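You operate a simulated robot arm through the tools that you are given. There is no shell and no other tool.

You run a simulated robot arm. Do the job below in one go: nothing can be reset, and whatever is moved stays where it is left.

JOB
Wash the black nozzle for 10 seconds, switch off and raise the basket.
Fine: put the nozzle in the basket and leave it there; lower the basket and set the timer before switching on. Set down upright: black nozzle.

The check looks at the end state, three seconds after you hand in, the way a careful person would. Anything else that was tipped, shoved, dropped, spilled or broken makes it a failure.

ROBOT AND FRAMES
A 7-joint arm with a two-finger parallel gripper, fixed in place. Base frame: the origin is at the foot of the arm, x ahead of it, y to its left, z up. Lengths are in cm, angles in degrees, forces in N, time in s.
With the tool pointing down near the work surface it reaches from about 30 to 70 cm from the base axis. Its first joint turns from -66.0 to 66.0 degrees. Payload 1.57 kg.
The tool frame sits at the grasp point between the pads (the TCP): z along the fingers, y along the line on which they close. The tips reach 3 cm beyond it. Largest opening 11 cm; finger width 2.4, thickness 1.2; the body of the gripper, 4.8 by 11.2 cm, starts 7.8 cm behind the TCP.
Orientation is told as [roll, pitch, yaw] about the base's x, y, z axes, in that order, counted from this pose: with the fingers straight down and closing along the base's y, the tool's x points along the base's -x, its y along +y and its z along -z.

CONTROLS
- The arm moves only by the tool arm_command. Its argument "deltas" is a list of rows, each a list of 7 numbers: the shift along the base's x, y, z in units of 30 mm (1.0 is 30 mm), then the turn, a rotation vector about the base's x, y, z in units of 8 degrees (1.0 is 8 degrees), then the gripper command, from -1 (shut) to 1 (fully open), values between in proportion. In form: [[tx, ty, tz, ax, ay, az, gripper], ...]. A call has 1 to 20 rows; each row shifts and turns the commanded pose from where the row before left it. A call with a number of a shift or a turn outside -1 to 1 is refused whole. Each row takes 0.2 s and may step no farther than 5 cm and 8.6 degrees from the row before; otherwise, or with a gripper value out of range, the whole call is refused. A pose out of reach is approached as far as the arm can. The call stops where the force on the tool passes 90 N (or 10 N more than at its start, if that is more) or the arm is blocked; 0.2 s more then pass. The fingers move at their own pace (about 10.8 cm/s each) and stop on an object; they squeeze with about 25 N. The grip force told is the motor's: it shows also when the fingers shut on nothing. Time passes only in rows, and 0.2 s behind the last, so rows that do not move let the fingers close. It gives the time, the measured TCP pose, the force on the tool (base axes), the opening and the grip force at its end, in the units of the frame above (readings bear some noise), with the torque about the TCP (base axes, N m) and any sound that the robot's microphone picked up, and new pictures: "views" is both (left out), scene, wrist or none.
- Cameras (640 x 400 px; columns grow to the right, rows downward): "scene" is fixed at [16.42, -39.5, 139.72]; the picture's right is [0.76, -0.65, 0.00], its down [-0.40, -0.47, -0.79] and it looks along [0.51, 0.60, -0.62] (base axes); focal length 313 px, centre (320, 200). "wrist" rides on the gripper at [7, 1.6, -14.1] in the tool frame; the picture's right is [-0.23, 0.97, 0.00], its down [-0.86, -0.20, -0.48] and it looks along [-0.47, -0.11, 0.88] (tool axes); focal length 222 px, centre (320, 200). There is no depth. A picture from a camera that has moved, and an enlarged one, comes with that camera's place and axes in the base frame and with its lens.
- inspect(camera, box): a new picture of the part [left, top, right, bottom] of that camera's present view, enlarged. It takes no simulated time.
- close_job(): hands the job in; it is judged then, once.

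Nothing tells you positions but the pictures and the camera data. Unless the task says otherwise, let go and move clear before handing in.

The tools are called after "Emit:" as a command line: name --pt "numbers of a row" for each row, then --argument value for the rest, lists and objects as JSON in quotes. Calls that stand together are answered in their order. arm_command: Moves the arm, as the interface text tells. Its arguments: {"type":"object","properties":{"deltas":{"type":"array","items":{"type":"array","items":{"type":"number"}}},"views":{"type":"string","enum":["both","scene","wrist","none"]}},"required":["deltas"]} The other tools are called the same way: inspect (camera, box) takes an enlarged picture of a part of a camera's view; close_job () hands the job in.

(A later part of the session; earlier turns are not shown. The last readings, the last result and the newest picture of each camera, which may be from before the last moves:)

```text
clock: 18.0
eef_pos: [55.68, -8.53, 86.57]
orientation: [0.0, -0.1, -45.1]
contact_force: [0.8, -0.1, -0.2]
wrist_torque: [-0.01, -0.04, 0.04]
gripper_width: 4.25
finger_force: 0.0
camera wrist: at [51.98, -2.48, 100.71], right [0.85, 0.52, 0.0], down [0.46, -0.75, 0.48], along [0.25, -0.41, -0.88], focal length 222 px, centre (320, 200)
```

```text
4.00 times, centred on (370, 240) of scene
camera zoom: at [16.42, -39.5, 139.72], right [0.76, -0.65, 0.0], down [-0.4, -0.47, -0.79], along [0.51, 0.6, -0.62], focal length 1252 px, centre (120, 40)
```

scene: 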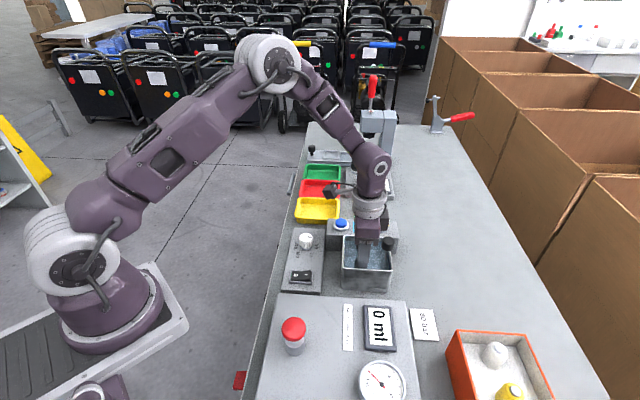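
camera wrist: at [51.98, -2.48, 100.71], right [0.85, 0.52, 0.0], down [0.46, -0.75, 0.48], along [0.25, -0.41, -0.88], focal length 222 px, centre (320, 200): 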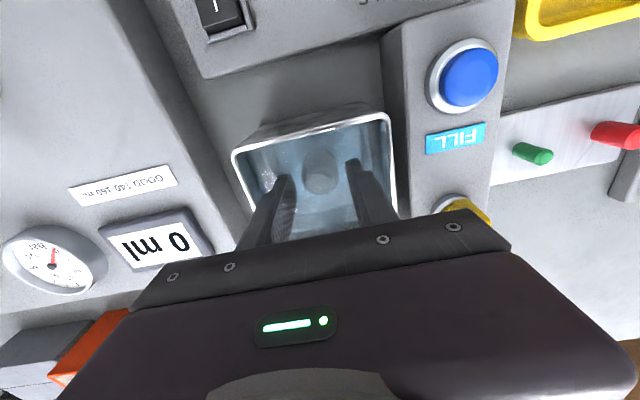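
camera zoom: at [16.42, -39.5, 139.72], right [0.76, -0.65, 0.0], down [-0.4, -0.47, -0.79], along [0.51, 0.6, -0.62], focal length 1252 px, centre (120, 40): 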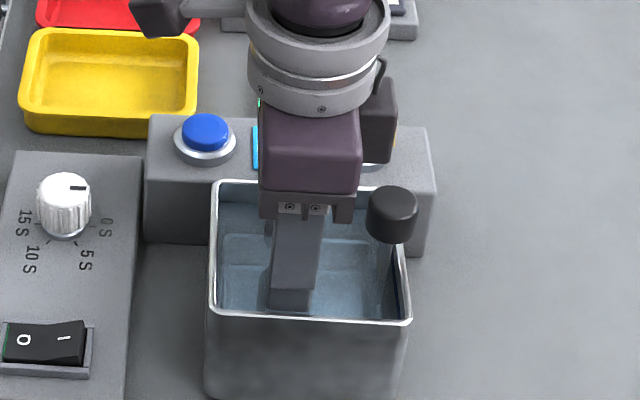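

On release the basket sank with the nozzle, so it is now down and the nozzle stands upright under water. I'll withdraw straight up and then go to the dial.

Emit:
arm_command --pt "0 0 0.4 0 0 0 -0.22" --pt "0 0 0.7 0 0 0 -0.22" --pt "0 0 0.9 0 0 0 -0.22" --pt "0 0 1 0 0 0 -0.22" --pt "0 0 1 0 0 0 -0.22" --pt "0 0 0.5 0 0 0 -0.22" --pt "-0.3 0.5 0 0 0 0.95 -0.1" --pt "-0.3 0.5 0 0 0 0.95 -0.1" --pt "-0.3 0.5 0 0 0 0.95 -0.1" --pt "-0.3 0.5 0 0 0 0.95 -0.1" --pt "-0.3 0.5 0 0 0 0.95 -0.1" --pt "-0.3 0.5 0 0 0 0.95 -0.1" --pt "-0.3 0.5 0 0 0 0.95 -0.1" --pt "-0.1 0.5 0 0 0 0.95 -0.1" --pt "0 0.3 0 0 0 0.95 -0.1" --pt "0 0 0 0 0 0.95 -0.1" --pt "0 0 0 0 0 0.95 -0.1" --pt "0 0 0 0 0 0.85 -0.1" --pt "0 0 0 0 0 0 -0.1" --views "both"

Emit:
inspect --camera "scene" --box '[325, 190, 415, 290]'

Emit:
inspect --camera "wrist" --box '[220, 60, 420, 240]'

```text
clock: 22.0
eef_pos: [49.24, 4.46, 100.18]
orientation: [0.0, 0.0, 45.3]
contact_force: [-0.3, 0.3, -0.7]
wrist_torque: [0.0, 0.01, 0.0]
gripper_width: 4.96
finger_force: 0.0
camera wrist: at [43.06, 0.52, 114.25], right [-0.53, 0.85, 0.0], down [0.74, 0.47, 0.48], along [0.41, 0.25, -0.88], focal length 222 px, centre (320, 200)
```

scene: 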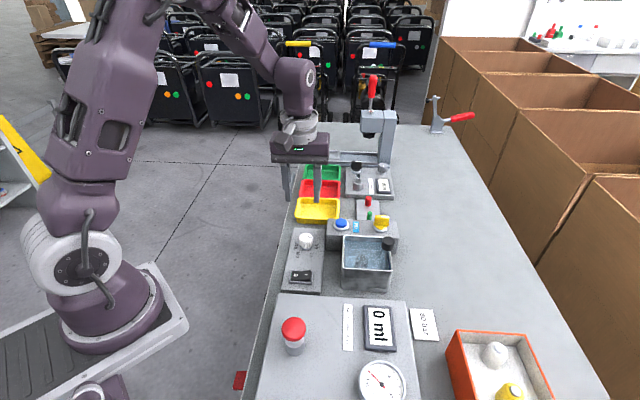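
wrist: 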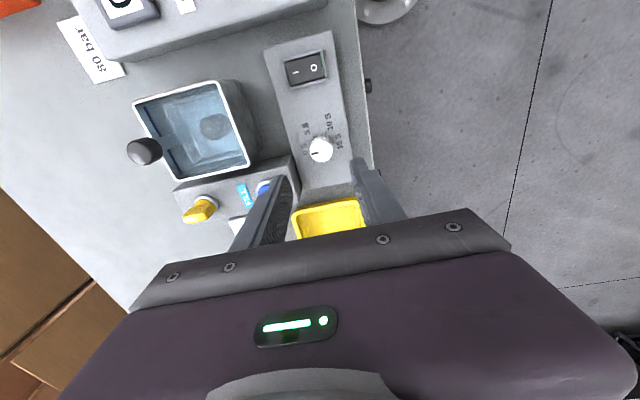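

```text
4.00 times, centred on (370, 240) of scene
camera zoom: at [16.42, -39.5, 139.72], right [0.76, -0.65, 0.0], down [-0.4, -0.47, -0.79], along [0.51, 0.6, -0.62], focal length 1252 px, centre (120, 40)
```

zoom: 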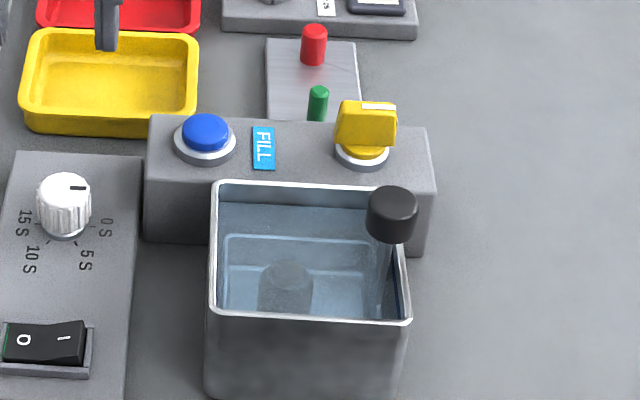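

```text
2.22 times, centred on (320, 150) of wrist
camera zoom: at [43.06, 0.52, 114.25], right [-0.53, 0.85, 0.0], down [0.74, 0.47, 0.48], along [0.41, 0.25, -0.88], focal length 494 px, centre (320, 311)
```

zoom: 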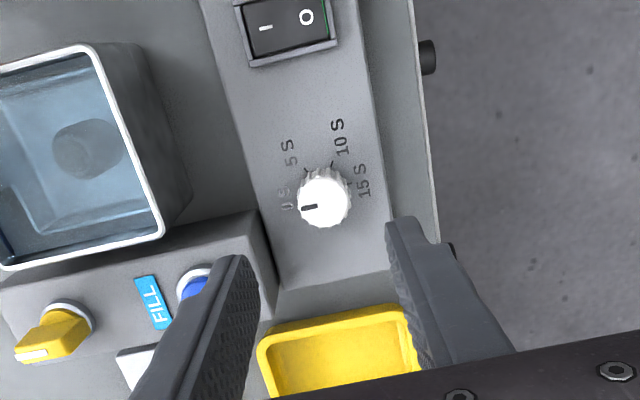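

The nozzle stands upright in the lowered basket. Now the dial: it sits around (50.5, 5.3), so I'll hover above it and check alignment.

Emit:
arm_command --pt "0.42 0.26 -0.7 0 0 0 -0.1" --pt "0 0 -0.9 0 0 0 -0.1" --pt "0 0 -0.9 0 0 0 -0.1" --pt "0 0 -0.3 0 0 0 -0.1" --pt "0 0 0 0 0 0 -0.1" --views "wrist"

Emit:
inspect --camera "wrist" --box '[240, 100, 400, 240]'

Emit:
inspect --camera "scene" --box '[280, 210, 340, 270]'

```text
clock: 23.2
eef_pos: [50.33, 5.09, 91.84]
orientation: [0.0, 0.0, 45.1]
contact_force: [0.2, 0.3, -0.5]
wrist_torque: [0.01, 0.0, -0.02]
gripper_width: 4.95
finger_force: 0.1
camera wrist: at [44.3, 1.25, 105.84], right [-0.53, 0.85, 0.0], down [0.74, 0.47, 0.48], along [0.41, 0.25, -0.88], focal length 222 px, centre (320, 200)
```

wrist: 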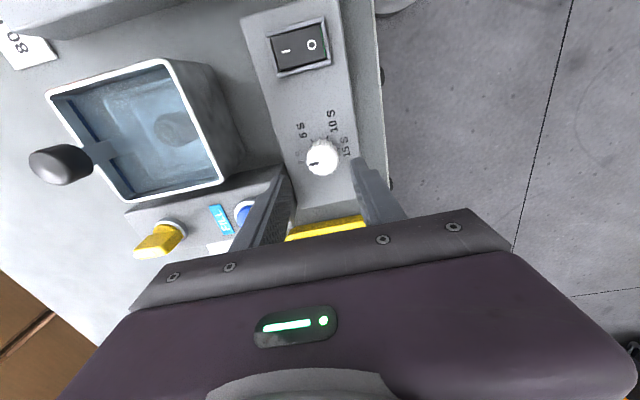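

```text
2.86 times, centred on (320, 170) of wrist
camera zoom: at [44.3, 1.25, 105.84], right [-0.53, 0.85, 0.0], down [0.74, 0.47, 0.48], along [0.41, 0.25, -0.88], focal length 635 px, centre (320, 286)
```

zoom: 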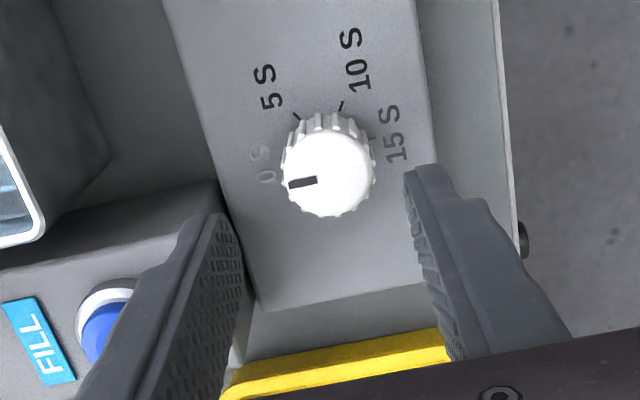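

```text
6.67 times, centred on (310, 240) of scene
camera zoom: at [16.42, -39.5, 139.72], right [0.76, -0.65, 0.0], down [-0.4, -0.47, -0.79], along [0.51, 0.6, -0.62], focal length 2087 px, centre (387, -67)
```

zoom: 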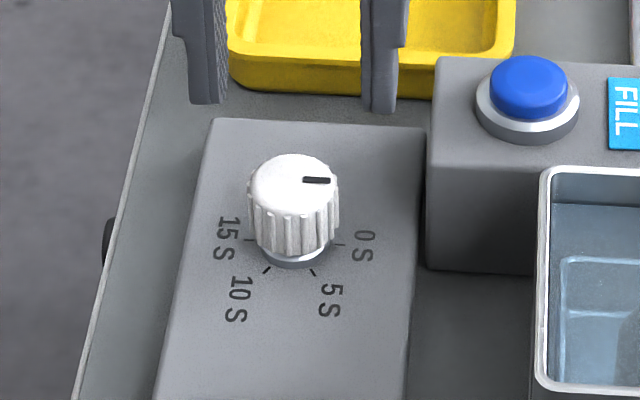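

The pointer is on 0 s, and the 10 s mark is about 120° clockwise seen from above. I'll centre over the dial, pre-turn the wrist a little, descend and close on it.

Emit:
arm_command --pt "0.17 0.17 0 0 0 0.95 -0.1" --pt "0 0 -0.6 0 0 0.93 -0.1" --pt "0 0 -0.6 0 0 0 -0.1" --pt "0 0 -0.5 0 0 0 -0.1" --pt "0 0 0 0 0 0 -0.1" --views "wrist"

Emit:
inspect --camera "wrist" --box '[240, 100, 400, 240]'

Emit:
inspect --camera "scene" --box '[280, 210, 340, 270]'

```text
clock: 24.4
eef_pos: [50.98, 5.68, 86.74]
orientation: [0.0, 0.0, 60.3]
contact_force: [-0.6, -0.2, 1.0]
wrist_torque: [0.03, 0.02, -0.03]
gripper_width: 4.93
finger_force: 0.1
camera wrist: at [46.0, 0.41, 100.75], right [-0.73, 0.68, 0.0], down [0.6, 0.64, 0.48], along [0.33, 0.35, -0.88], focal length 222 px, centre (320, 200)
```

wrist: 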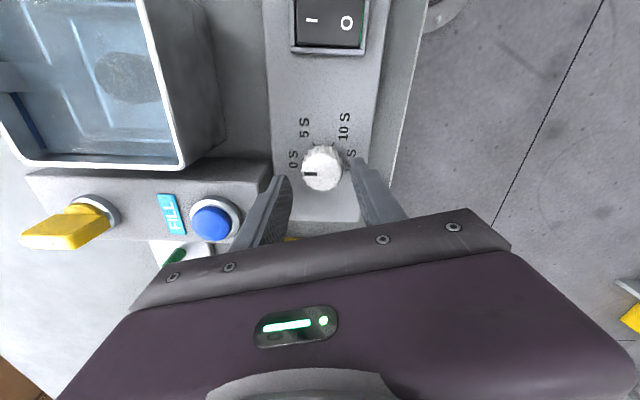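

```text
2.86 times, centred on (320, 170) of wrist
camera zoom: at [46.0, 0.41, 100.75], right [-0.73, 0.68, 0.0], down [0.6, 0.64, 0.48], along [0.33, 0.35, -0.88], focal length 635 px, centre (320, 286)
```

zoom: 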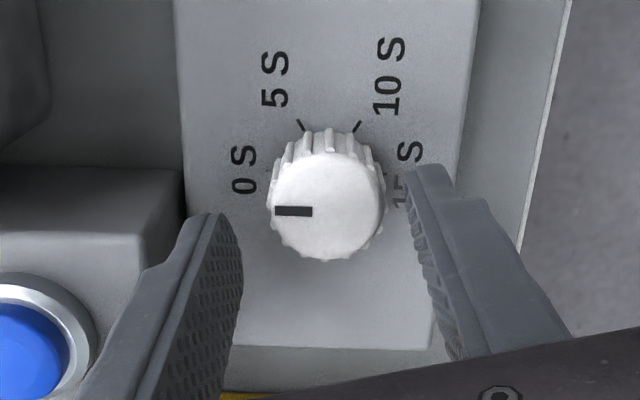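

```text
6.67 times, centred on (310, 240) of scene
camera zoom: at [16.42, -39.5, 139.72], right [0.76, -0.65, 0.0], down [-0.4, -0.47, -0.79], along [0.51, 0.6, -0.62], focal length 2087 px, centre (387, -67)
```

zoom: 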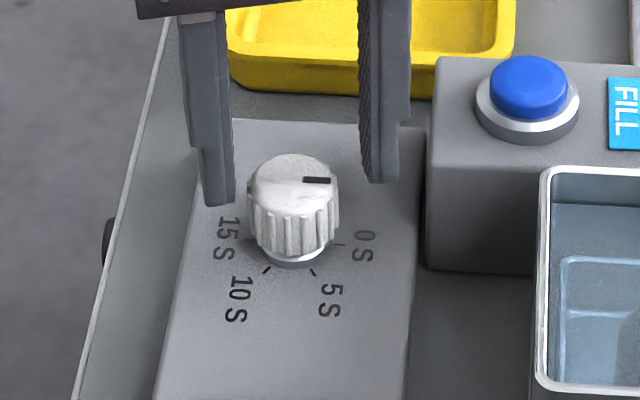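

Emit:
arm_command --pt "-0.08 0.02 -0.3 0 0 0 -0.1" --pt "0 0 -0.3 0 0 0 -0.1" --pt "0 0 -0.28 0 0 0 -0.1" --pt "0 0 0 0 0 0 -0.1" --views "none"

Emit:
inspect --camera "wrist" --box '[240, 100, 400, 240]'

Emit:
inspect --camera "scene" --box '[280, 210, 340, 270]'

```text
clock: 25.4
eef_pos: [50.66, 5.72, 84.0]
orientation: [0.1, 0.1, 60.3]
contact_force: [0.5, -0.3, -0.1]
wrist_torque: [-0.01, -0.02, 0.02]
gripper_width: 4.95
finger_force: 0.1
```

```text
2.86 times, centred on (320, 170) of wrist
camera zoom: at [45.75, 0.46, 98.12], right [-0.73, 0.68, 0.0], down [0.6, 0.64, 0.48], along [0.33, 0.35, -0.88], focal length 635 px, centre (320, 286)
```

zoom: 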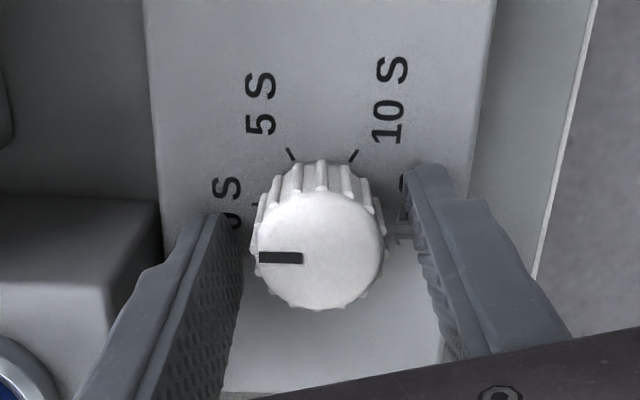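

```text
6.67 times, centred on (310, 240) of scene
camera zoom: at [16.42, -39.5, 139.72], right [0.76, -0.65, 0.0], down [-0.4, -0.47, -0.79], along [0.51, 0.6, -0.62], focal length 2087 px, centre (387, -67)
```

zoom: 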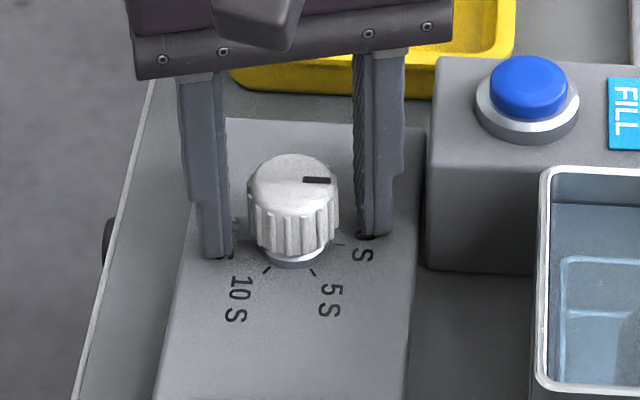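

Fingers flank the dial evenly. I'll close on it and turn 120° clockwise.

Emit:
arm_command --pt "0 0 0 0 0 0 -0.5" --pt "0 0 0 0 0 0 -0.7" --pt "0 0 0 0 0 0 -0.7" --pt "0 0 0 0 0 -0.5 -0.7" --pt "0 0 0 0 0 -0.9 -0.7" --pt "0 0 0 0 0 -0.9 -0.7" --pt "0 0 0 0 0 -0.9 -0.7" --pt "0 0 0 0 0 0 -0.7" --views "none"

Emit:
inspect --camera "wrist" --box '[240, 100, 400, 240]'

Emit:
inspect --camera "scene" --box '[280, 210, 340, 270]'

```text
clock: 27.2
eef_pos: [50.76, 5.55, 84.04]
orientation: [0.0, 0.0, 34.4]
contact_force: [-3.1, -3.9, 1.3]
wrist_torque: [-0.26, 0.63, 0.02]
gripper_width: 3.38
finger_force: 41.6
```

```text
2.86 times, centred on (320, 170) of wrist
camera zoom: at [44.01, 3.03, 98.12], right [-0.36, 0.93, 0.0], down [0.82, 0.32, 0.48], along [0.45, 0.17, -0.88], focal length 635 px, centre (320, 286)
```

zoom: 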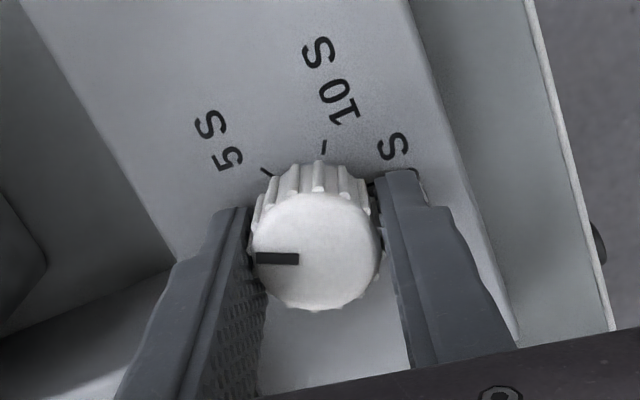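

```text
6.67 times, centred on (310, 240) of scene
camera zoom: at [16.41, -39.5, 139.72], right [0.76, -0.65, 0.0], down [-0.4, -0.47, -0.79], along [0.51, 0.6, -0.62], focal length 2087 px, centre (387, -67)
```

zoom: 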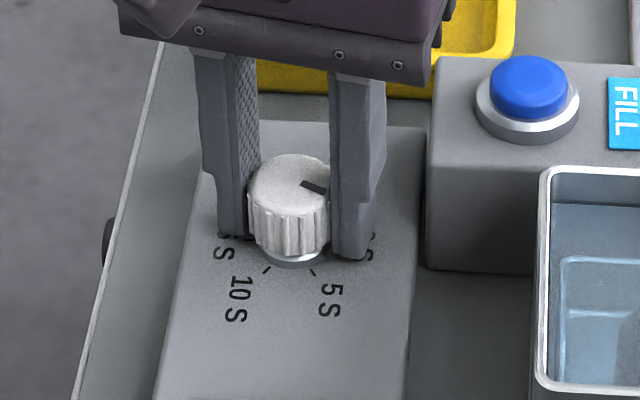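

The dial follows the gripper. I'll turn the rest of the way.

Emit:
arm_command --pt "0 0 0 0 0 -0.9 -0.7" --pt "0 0 0 0 0 -0.9 -0.7" --pt "0 0 0 0 0 -0.9 -0.7" --pt "0 0 0 0 0 -0.9 -0.7" --pt "0 0 0 0 0 -0.9 -0.7" --pt "0 0 0 0 0 -0.9 -0.7" --pt "0 0 0 0 0 -0.9 -0.7" --pt "0 0 0 0 0 -0.9 -0.7" --pt "0 0 0 0 0 -0.9 -0.7" --pt "0 0 0 0 0 -0.9 -0.7" --pt "0 0 0 0 0 -0.9 -0.7" --pt "0 0 0 0 0 -0.9 -0.7" --pt "0 0 0 0 0 -0.9 -0.7" --pt "0 0 0 0 0 -0.1 -0.7" --pt "0 0 0 0 0 0 -0.7" --views "none"

Emit:
inspect --camera "wrist" --box '[240, 100, 400, 240]'

Emit:
inspect --camera "scene" --box '[280, 210, 340, 270]'

```text
clock: 30.4
eef_pos: [50.28, 5.63, 84.16]
orientation: [-0.4, 0.2, -59.9]
contact_force: [-37.6, -32.0, 22.2]
wrist_torque: [0.12, -0.15, -0.09]
gripper_width: 3.33
finger_force: 41.2
```

```text
2.86 times, centred on (320, 170) of wrist
camera zoom: at [48.29, 12.46, 98.16], right [0.96, 0.29, -0.01], down [0.26, -0.84, 0.48], along [0.13, -0.46, -0.88], focal length 635 px, centre (320, 286)
```

zoom: 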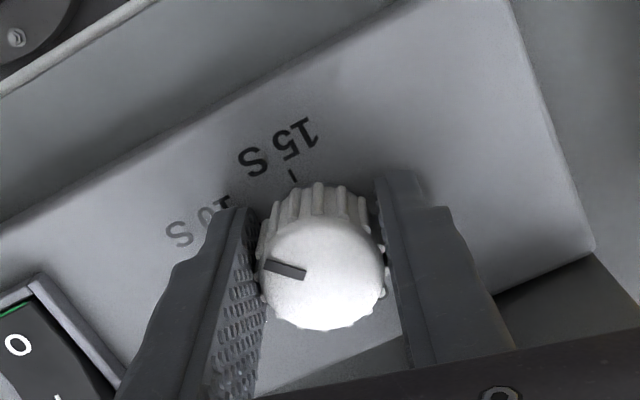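

```text
6.67 times, centred on (310, 240) of scene
camera zoom: at [16.29, -39.57, 139.72], right [0.76, -0.65, 0.0], down [-0.4, -0.47, -0.79], along [0.51, 0.6, -0.61], focal length 2087 px, centre (387, -67)
```

zoom: 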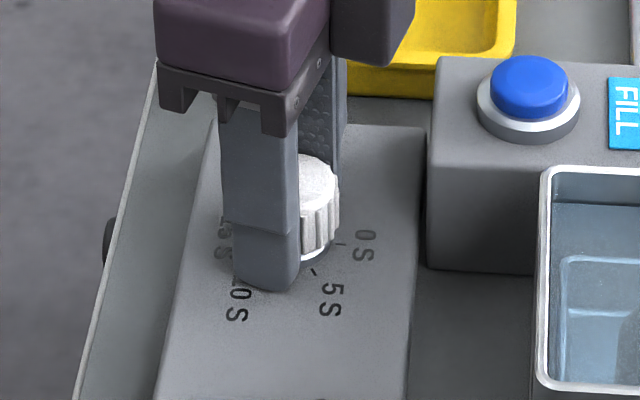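

The turn built up some side force because the grasp isn't perfectly centred. I'll relieve it, open the fingers and check the pointer.

Emit:
arm_command --pt "-0.07 -0.03 0 0 0 0 -0.7" --pt "-0.06 -0.03 0 0 0 0 -0.7" --pt "0 0 0 0 0 0 -0.7" --views "none"

Emit:
arm_command --pt "0 0 0 0 0 0 -0.3" --pt "0 0 0 0 0 0 -0.1" --pt "0 0 0 0 0 0 -0.1" --views "none"

Emit:
inspect --camera "wrist" --box '[240, 100, 400, 240]'

Emit:
inspect --camera "scene" --box '[280, 210, 340, 270]'

```text
clock: 31.2
eef_pos: [50.31, 5.7, 84.11]
orientation: [0.1, 0.1, -59.7]
contact_force: [-18.1, -10.7, 20.4]
wrist_torque: [0.39, 1.1, -0.04]
gripper_width: 3.31
finger_force: 41.3
```

```text
clock: 32.0
eef_pos: [50.34, 5.57, 84.11]
orientation: [0.1, 0.0, -59.8]
contact_force: [0.5, 0.0, -0.7]
wrist_torque: [-0.01, 0.01, 0.0]
gripper_width: 4.95
finger_force: 0.0
```

```text
2.86 times, centred on (320, 170) of wrist
camera zoom: at [48.2, 12.36, 98.11], right [0.96, 0.29, 0.0], down [0.26, -0.84, 0.48], along [0.14, -0.46, -0.88], focal length 635 px, centre (320, 286)
```

zoom: 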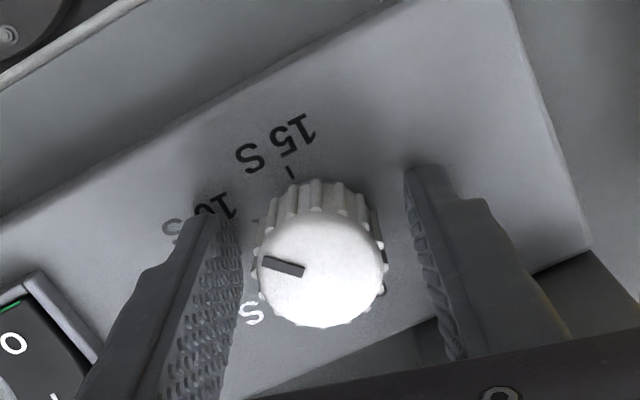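

```text
6.67 times, centred on (310, 240) of scene
camera zoom: at [16.42, -39.5, 139.72], right [0.76, -0.65, 0.0], down [-0.4, -0.47, -0.79], along [0.51, 0.6, -0.62], focal length 2087 px, centre (387, -67)
```

zoom: 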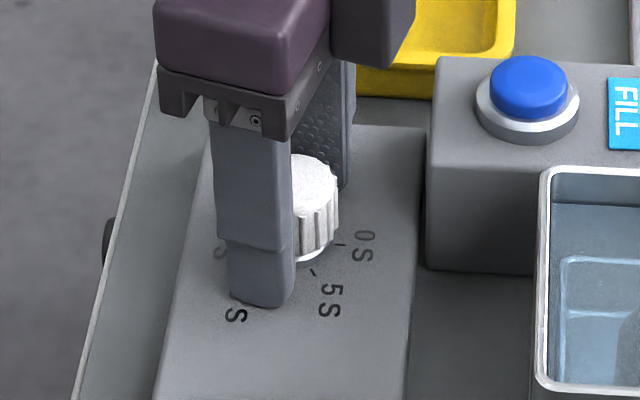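

Emit:
arm_command --pt "0 0 0.6 0 0 0 -0.1" --pt "0 0 0.9 0 0 0 -0.1" --pt "0 0 0.9 0 0 0 -0.1" --pt "-0.5 0.8 0.6 0 0 0 -0.1" --pt "-0.5 0.8 0 0 0 0 -0.1" --pt "0 0.8 0 0 0 0 -0.1" --pt "0 0 0 0 0 0 -0.1" --views "wrist"

Emit:
inspect --camera "scene" --box '[285, 225, 325, 265]'

Emit:
inspect --camera "scene" --box '[280, 210, 340, 270]'

```text
clock: 33.6
eef_pos: [47.31, 12.9, 93.14]
orientation: [0.0, 0.0, -59.9]
contact_force: [-0.5, 0.2, 0.4]
wrist_torque: [0.0, -0.02, 0.0]
gripper_width: 4.96
finger_force: 0.1
camera wrist: at [45.14, 19.67, 107.09], right [0.96, 0.29, 0.0], down [0.26, -0.84, 0.48], along [0.14, -0.46, -0.88], focal length 222 px, centre (320, 200)
```

wrist: 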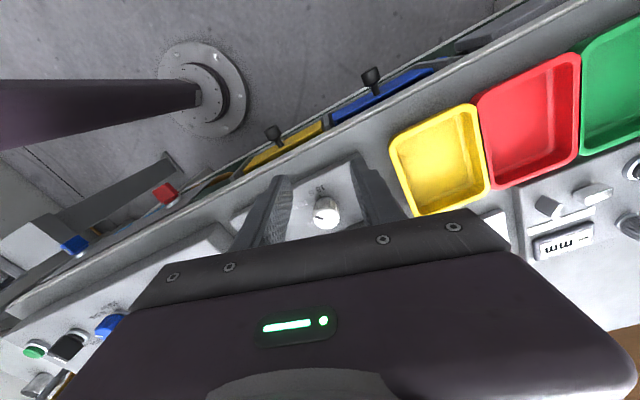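

```text
10.00 times, centred on (305, 245) of scene
camera zoom: at [16.42, -39.49, 139.72], right [0.76, -0.65, 0.0], down [-0.4, -0.47, -0.79], along [0.51, 0.6, -0.62], focal length 3131 px, centre (470, -250)
```

zoom: 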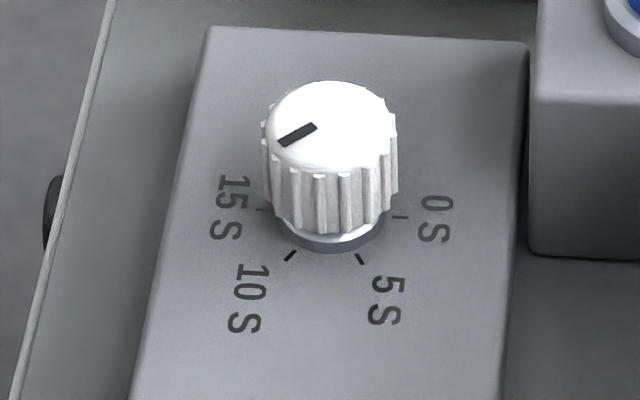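

```text
6.67 times, centred on (310, 240) of scene
camera zoom: at [16.42, -39.49, 139.72], right [0.76, -0.65, 0.0], down [-0.4, -0.47, -0.79], along [0.51, 0.6, -0.62], focal length 2087 px, centre (387, -67)
```

zoom: 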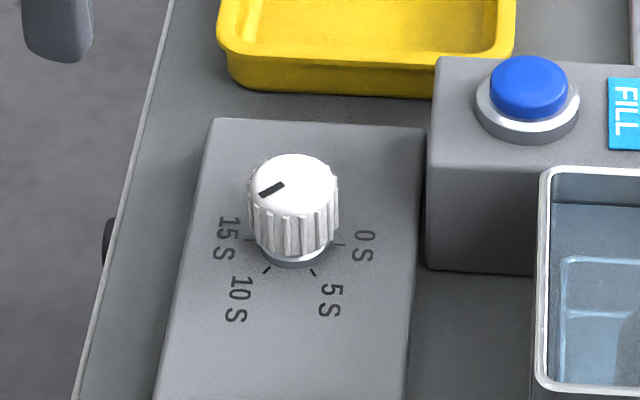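

The pointer has gone past the 10 s mark, so I need an accurate top-down view. I'll put the camera straight above the dial.

Emit:
arm_command --pt "0.43 -0.37 0.3 0 0 0.94 -0.1" --pt "0.43 -0.37 0 0 0 0.94 -0.1" --pt "0.43 -0.37 0 0 0 0.94 -0.1" --pt "0.43 -0.37 0 0 0 0.94 -0.1" --pt "0.43 -0.37 0 0 0 0.94 -0.1" --pt "0.43 -0.37 0 0 0 0.94 -0.1" --pt "0.43 -0.37 0 0 0 0.94 -0.1" --pt "0.43 -0.37 0 0 0 0.92 -0.1" --pt "0 0 0 0 0 0 -0.1" --views "wrist"

Emit:
inspect --camera "wrist" --box '[280, 40, 360, 110]'

```text
clock: 35.6
eef_pos: [57.63, 3.9, 94.05]
orientation: [0.0, 0.0, 0.3]
contact_force: [0.4, -0.1, 0.2]
wrist_torque: [0.01, 0.01, 0.0]
gripper_width: 4.92
finger_force: 0.1
camera wrist: at [50.6, 5.4, 107.98], right [0.22, 0.98, 0.0], down [0.86, -0.19, 0.48], along [0.47, -0.11, -0.88], focal length 222 px, centre (320, 200)
```

wrist: 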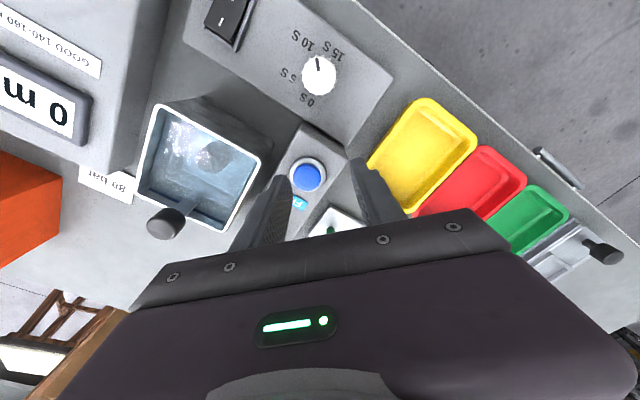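

```text
5.71 times, centred on (320, 75) of wrist
camera zoom: at [50.6, 5.4, 107.98], right [0.22, 0.98, 0.0], down [0.86, -0.19, 0.48], along [0.47, -0.11, -0.88], focal length 1269 px, centre (320, 914)
```

zoom: 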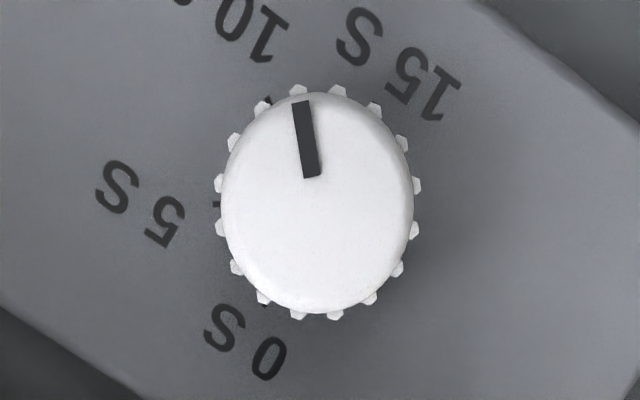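

Seen from above, the pointer is about 19.5° past the 10 s tick, and the dial axis is at (50.3, 5.5). I'll regrasp it centred and turn it back by that amount.

Emit:
arm_command --pt "-0.8 0.18 0 0 0 0 -0.1" --pt "-0.8 0.18 0 0 0 0 -0.1" --pt "-0.84 0.17 0 0 0 0 -0.1" --pt "0 0 -0.7 0 0 0 -0.1" --pt "0 0 -0.7 0 0 0 -0.1" --pt "0 0 -0.7 0 0 0 -0.1" --pt "0 0 -0.6 0 0 0 -0.1" --pt "0 0 -0.5 0 0 0 -0.1" --pt "0 0 0 0 0 0 -0.1" --views "wrist"

Emit:
inspect --camera "wrist" --box '[240, 100, 400, 240]'

Emit:
inspect --camera "scene" --box '[280, 210, 340, 270]'

```text
clock: 37.6
eef_pos: [50.26, 5.54, 84.3]
orientation: [0.0, 0.0, 0.2]
contact_force: [-0.4, 0.4, -0.3]
wrist_torque: [-0.01, -0.03, 0.05]
gripper_width: 4.97
finger_force: 0.2
camera wrist: at [43.25, 7.09, 98.37], right [0.22, 0.97, 0.0], down [0.86, -0.2, 0.48], along [0.47, -0.11, -0.88], focal length 222 px, centre (320, 200)
```

wrist: 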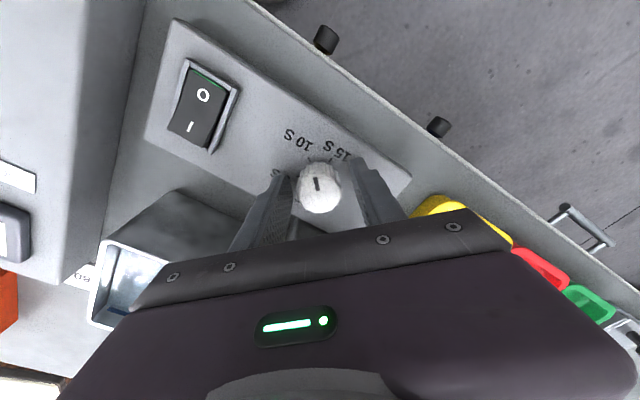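

```text
2.86 times, centred on (320, 170) of wrist
camera zoom: at [43.25, 7.09, 98.37], right [0.22, 0.97, 0.0], down [0.86, -0.2, 0.48], along [0.47, -0.11, -0.88], focal length 635 px, centre (320, 286)
```

zoom: 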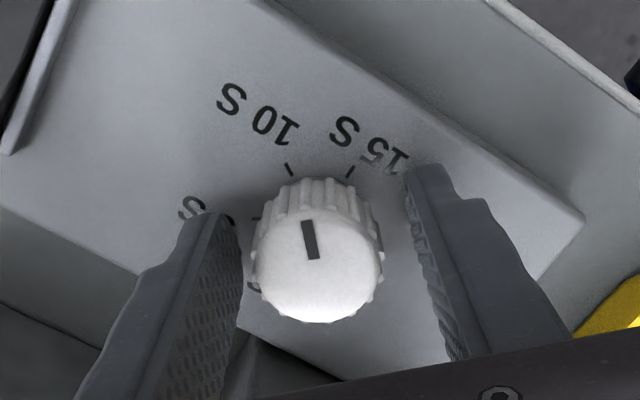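

```text
6.67 times, centred on (310, 240) of scene
camera zoom: at [16.42, -39.5, 139.72], right [0.76, -0.65, 0.0], down [-0.4, -0.47, -0.79], along [0.51, 0.6, -0.62], focal length 2087 px, centre (387, -67)
```

zoom: 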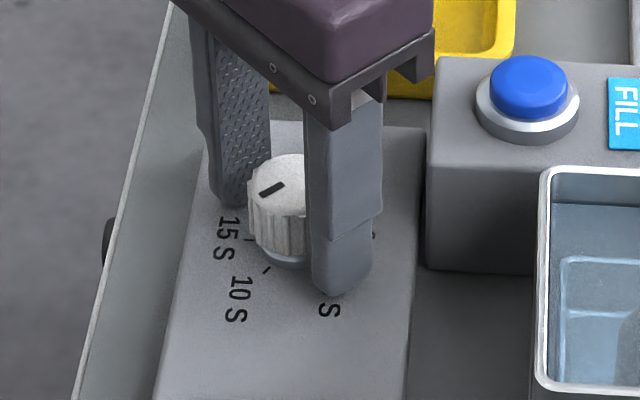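

Emit:
arm_command --pt "0 -0.04 0 0 0 0 -0.2" --pt "0 0 0 0 0 0 -0.5" --pt "0 0 0 0 0 0 -0.6" --pt "0 0 0 0 0 0 -0.6" --pt "0 0 0 0 0 0.8 -0.6" --pt "0 0 0 0 0 0.8 -0.6" --pt "0 0 0 0 0 0.84 -0.6" --pt "0 0 0 0 0 0 -0.6" --pt "0 0 0 0 0 0 -0.6" --views "none"

Emit:
inspect --camera "wrist" --box '[240, 100, 400, 240]'

Emit:
inspect --camera "scene" --box '[280, 210, 340, 270]'

```text
clock: 39.6
eef_pos: [50.24, 5.44, 84.28]
orientation: [0.0, 0.0, 19.8]
contact_force: [1.5, 6.7, -11.7]
wrist_torque: [0.06, -0.08, 0.02]
gripper_width: 3.38
finger_force: 41.6
```

```text
2.86 times, centred on (320, 170) of wrist
camera zoom: at [43.14, 4.53, 98.39], right [-0.12, 0.99, 0.0], down [0.87, 0.1, 0.48], along [0.47, 0.06, -0.88], focal length 635 px, centre (320, 286)
```

zoom: 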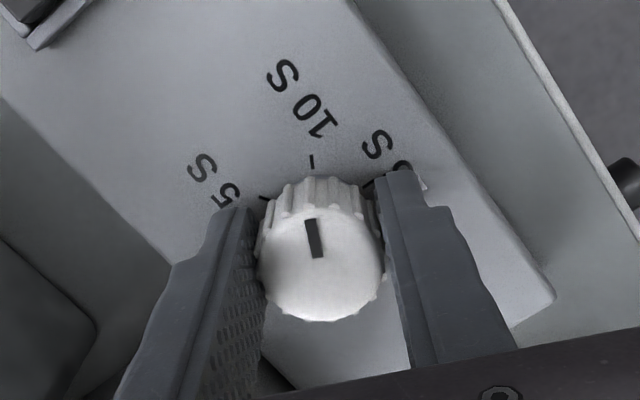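

```text
6.67 times, centred on (310, 240) of scene
camera zoom: at [16.44, -39.48, 139.73], right [0.76, -0.65, 0.0], down [-0.4, -0.47, -0.79], along [0.51, 0.6, -0.62], focal length 2087 px, centre (387, -67)
```

zoom: 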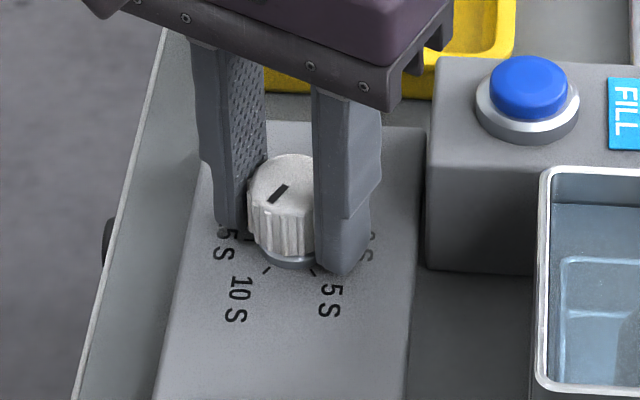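

Emit:
arm_command --pt "0 0 0 0 0 0 -0.3" --pt "0 0 0 0 0 0 -0.1" --pt "0 0 0 0 0 0 -0.1" --pt "0 0 0.6 0 0 0 -0.1" --pt "0 0 0.9 0 0 0 -0.1" --pt "0 0 0.9 0 0 0 -0.1" --pt "0.8 0.1 0.6 0 0 0 -0.1" --pt "0.8 0.1 0.3 0 0 0 -0.1" --pt "0.8 0.12 0 0 0 0 -0.1" --pt "0 0 0 0 0 0 -0.1" --views "wrist"

Emit:
inspect --camera "wrist" --box '[280, 40, 360, 110]'

Emit:
inspect --camera "scene" --box '[285, 225, 325, 265]'

Emit:
inspect --camera "scene" --box '[280, 255, 330, 305]'

```text
clock: 41.8
eef_pos: [57.48, 6.33, 94.28]
orientation: [-0.1, 0.0, 19.7]
contact_force: [0.2, -0.2, 0.0]
wrist_torque: [0.01, 0.01, -0.04]
gripper_width: 4.96
finger_force: 0.1
camera wrist: at [50.28, 5.46, 108.31], right [-0.12, 0.99, 0.0], down [0.87, 0.1, 0.48], along [0.48, 0.06, -0.88], focal length 222 px, centre (320, 200)
```

wrist: 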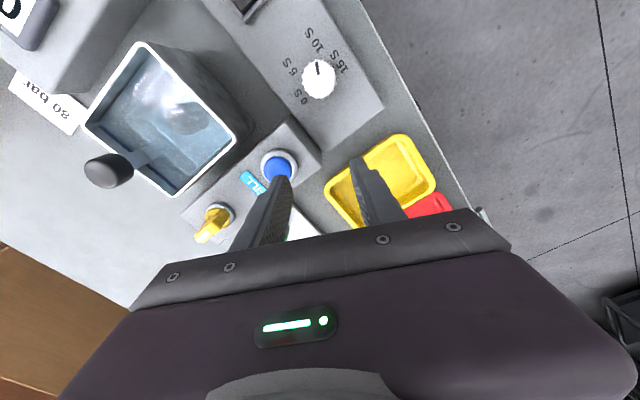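

```text
5.71 times, centred on (320, 75) of wrist
camera zoom: at [50.28, 5.46, 108.31], right [-0.12, 0.99, 0.0], down [0.87, 0.1, 0.48], along [0.48, 0.06, -0.88], focal length 1269 px, centre (320, 914)
```

zoom: 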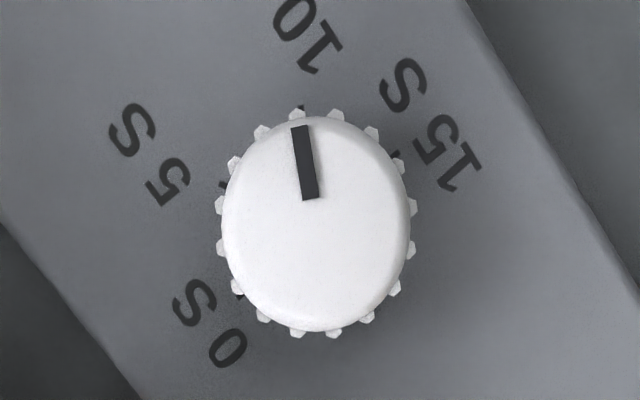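

```text
10.00 times, centred on (305, 245) of scene
camera zoom: at [16.42, -39.5, 139.72], right [0.76, -0.65, 0.0], down [-0.4, -0.47, -0.79], along [0.51, 0.6, -0.62], focal length 3131 px, centre (470, -250)
```

zoom: 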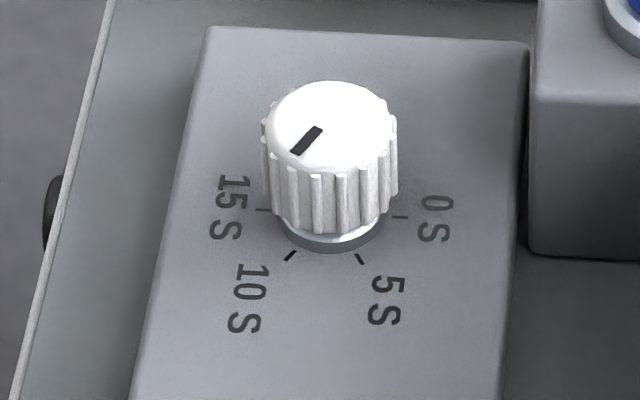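

```text
8.00 times, centred on (305, 280) of scene
camera zoom: at [16.42, -39.5, 139.72], right [0.76, -0.65, 0.0], down [-0.4, -0.47, -0.79], along [0.51, 0.6, -0.62], focal length 2505 px, centre (440, -440)
```

zoom: 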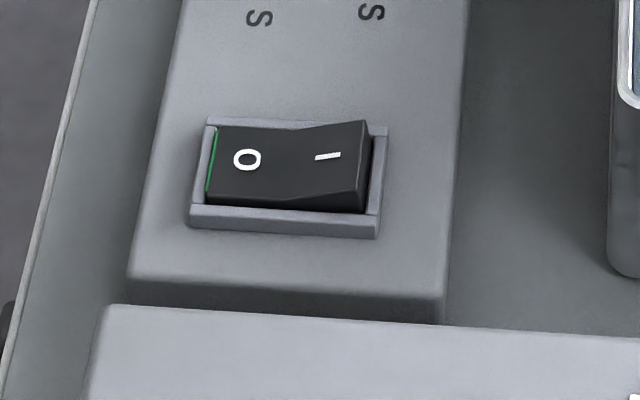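

The pointer is now within about 2–3° of the 10 s tick, which is good. Next is the rocker (O side pressed, so off): I'll close the fingers and get a top-down view of it.

Emit:
arm_command --pt "-0.55 -0.28 0 0 0 0.63 -0.5" --pt "-0.55 -0.28 0 0 0 0.63 -1" --pt "-0.55 -0.28 0 0 0 0.63 -1" --pt "-0.55 -0.28 0 0 0 0.63 -1" --pt "-0.55 -0.28 0 0 0 0.63 -1" --pt "0 0 0 0 0 0 -1" --views "wrist"

Emit:
inspect --camera "wrist" --box '[280, 40, 360, 120]'

Emit:
inspect --camera "wrist" --box '[240, 0, 400, 160]'

```text
clock: 43.2
eef_pos: [49.16, 1.99, 94.39]
orientation: [0.0, 0.0, 44.9]
contact_force: [0.1, 0.9, 1.0]
wrist_torque: [-0.03, 0.01, -0.01]
gripper_width: 0.0
finger_force: 21.3
camera wrist: at [43.05, -1.75, 108.32], right [-0.53, 0.85, 0.0], down [0.75, 0.46, 0.48], along [0.41, 0.25, -0.88], focal length 222 px, centre (320, 200)
```

wrist: 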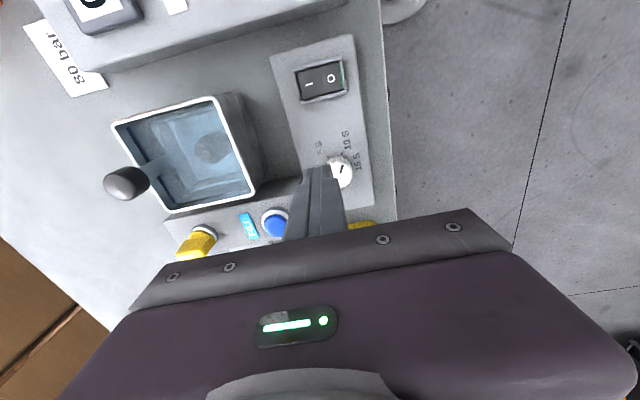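

```text
5.00 times, centred on (320, 80) of wrist
camera zoom: at [43.05, -1.75, 108.32], right [-0.53, 0.85, 0.0], down [0.75, 0.46, 0.48], along [0.41, 0.25, -0.88], focal length 1111 px, centre (320, 800)
```

zoom: 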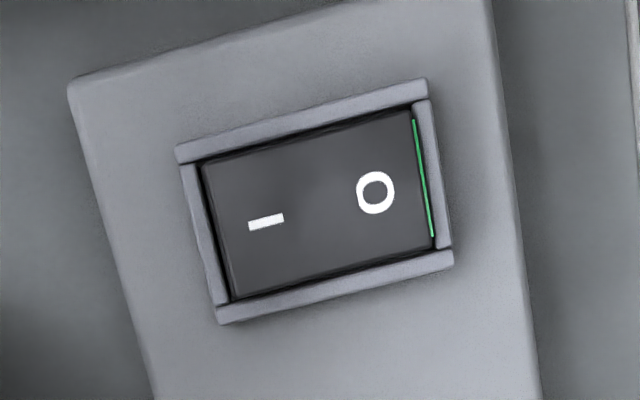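

```text
2.50 times, centred on (320, 80) of wrist
camera zoom: at [43.05, -1.75, 108.32], right [-0.53, 0.85, 0.0], down [0.75, 0.46, 0.48], along [0.41, 0.25, -0.88], focal length 555 px, centre (320, 500)
```

zoom: 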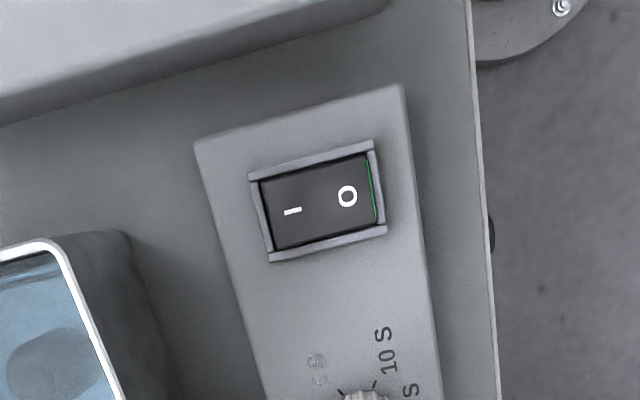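

The rocker centre is near (43.3, -1.6), with I at (44.1, -2.4) and O at (42.5, -0.8). I'll hover the closed fingertips over the I half.

Emit:
arm_command --pt "-0.58 -0.47 0 0 0 0 -1" --pt "-0.58 -0.48 -0.5 0 0 0 -1" --pt "-0.58 -0.47 -0.8 0 0 0 -1" --pt "0 0 -0.8 0 0 0 -1" --pt "0 0 0 0 0 0 -1" --views "wrist"

Emit:
inspect --camera "scene" --box '[275, 240, 335, 300]'

Emit:
inspect --camera "wrist" --box '[260, 130, 380, 230]'

```text
clock: 44.4
eef_pos: [44.09, -2.31, 88.0]
orientation: [0.0, 0.1, 45.0]
contact_force: [-0.2, 0.0, 0.2]
wrist_torque: [0.02, 0.02, 0.0]
gripper_width: 0.0
finger_force: 21.5
camera wrist: at [37.92, -6.0, 102.03], right [-0.53, 0.85, 0.0], down [0.75, 0.46, 0.48], along [0.41, 0.25, -0.88], focal length 222 px, centre (320, 200)
```

wrist: 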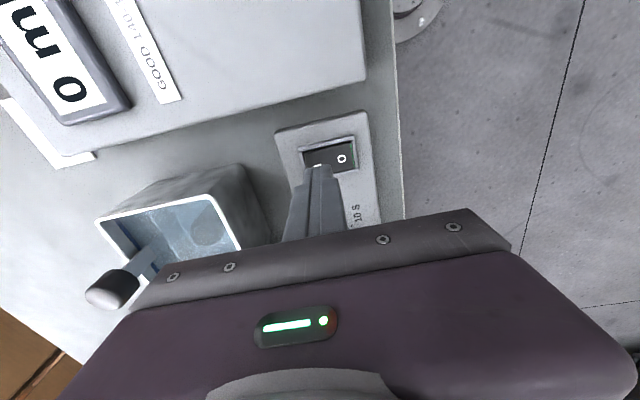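

```text
6.67 times, centred on (305, 270) of scene
camera zoom: at [16.42, -39.5, 139.72], right [0.76, -0.65, 0.0], down [-0.4, -0.47, -0.79], along [0.51, 0.6, -0.62], focal length 2087 px, centre (420, -267)
```

zoom: 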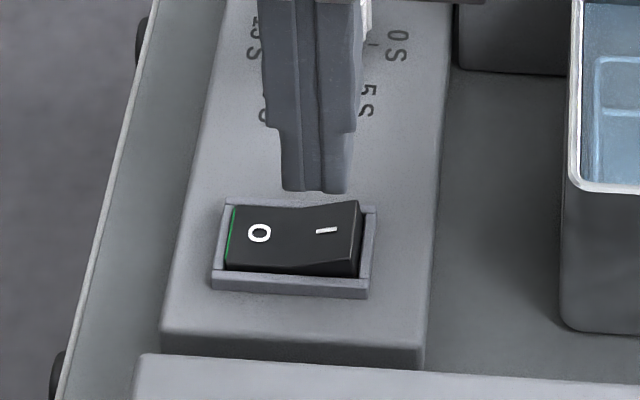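

```text
4.00 times, centred on (320, 180) of wrist
camera zoom: at [37.92, -6.0, 102.03], right [-0.53, 0.85, 0.0], down [0.75, 0.46, 0.48], along [0.41, 0.25, -0.88], focal length 888 px, centre (320, 280)
```

zoom: 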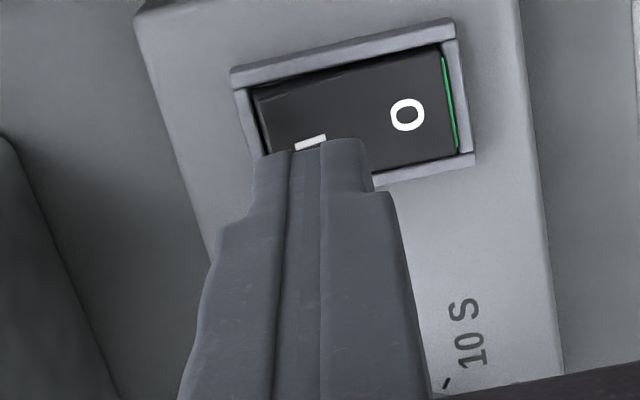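

Emit:
arm_command --pt "0 0 -0.35 0 0 0 -1" --pt "0 0 -0.25 0 0 0 -1" --pt "0 0 -0.1 0 0 0 -1" --pt "0 0 0 0 0 0 -1" --views "none"

Emit:
arm_command --pt "0 0 -0.1 0 0 0 -1" --pt "0 0 0 0 0 0 -1" --views "none"

Emit:
arm_command --pt "0 0 -0.08 0 0 0 -1" --pt "0 0 0 0 0 0 -1" --views "none"

Emit:
inspect --camera "scene" --box '[275, 240, 335, 300]'

```text
clock: 45.4
eef_pos: [44.1, -2.05, 85.95]
orientation: [0.0, 0.0, 45.0]
contact_force: [-0.5, -0.2, -0.3]
wrist_torque: [0.03, 0.0, -0.03]
gripper_width: 0.0
finger_force: 21.3
```

```text
clock: 46.0
eef_pos: [44.01, -2.17, 85.76]
orientation: [0.0, 0.0, 45.0]
contact_force: [0.3, 0.0, 0.4]
wrist_torque: [-0.01, 0.02, -0.03]
gripper_width: 0.0
finger_force: 21.4
```

```text
clock: 46.6
eef_pos: [44.12, -2.12, 85.29]
orientation: [0.0, 0.1, 44.9]
contact_force: [1.2, -1.4, 1.3]
wrist_torque: [-0.04, -0.05, -0.01]
gripper_width: 0.0
finger_force: 21.1
```

```text
6.67 times, centred on (305, 270) of scene
camera zoom: at [16.42, -39.5, 139.72], right [0.76, -0.65, 0.0], down [-0.4, -0.47, -0.79], along [0.51, 0.6, -0.62], focal length 2087 px, centre (420, -267)
```

zoom: 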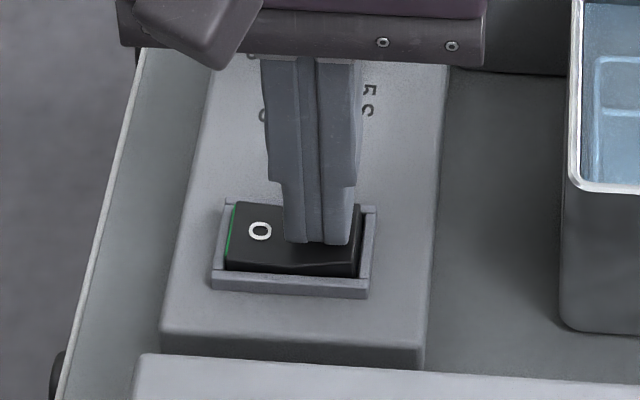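

Emit:
arm_command --pt "0 0 -0.1 0 0 0 -1" --pt "0 0 0 0 0 0 -1" --views "none"

Emit:
inspect --camera "scene" --box '[275, 240, 335, 300]'

```text
clock: 47.2
eef_pos: [44.05, -2.22, 85.23]
orientation: [-0.1, 0.0, 44.8]
contact_force: [-6.9, 0.6, 69.4]
wrist_torque: [0.35, 0.77, 0.0]
gripper_width: 0.0
finger_force: 20.7
```

```text
6.67 times, centred on (305, 270) of scene
camera zoom: at [16.31, -39.49, 139.74], right [0.76, -0.65, 0.0], down [-0.4, -0.47, -0.79], along [0.51, 0.6, -0.61], focal length 2087 px, centre (420, -267)
```

zoom: 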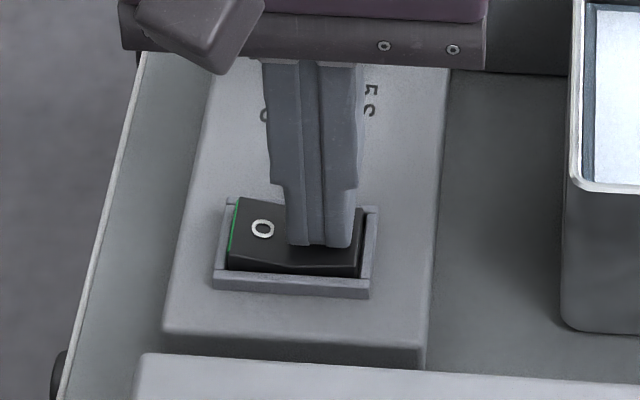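

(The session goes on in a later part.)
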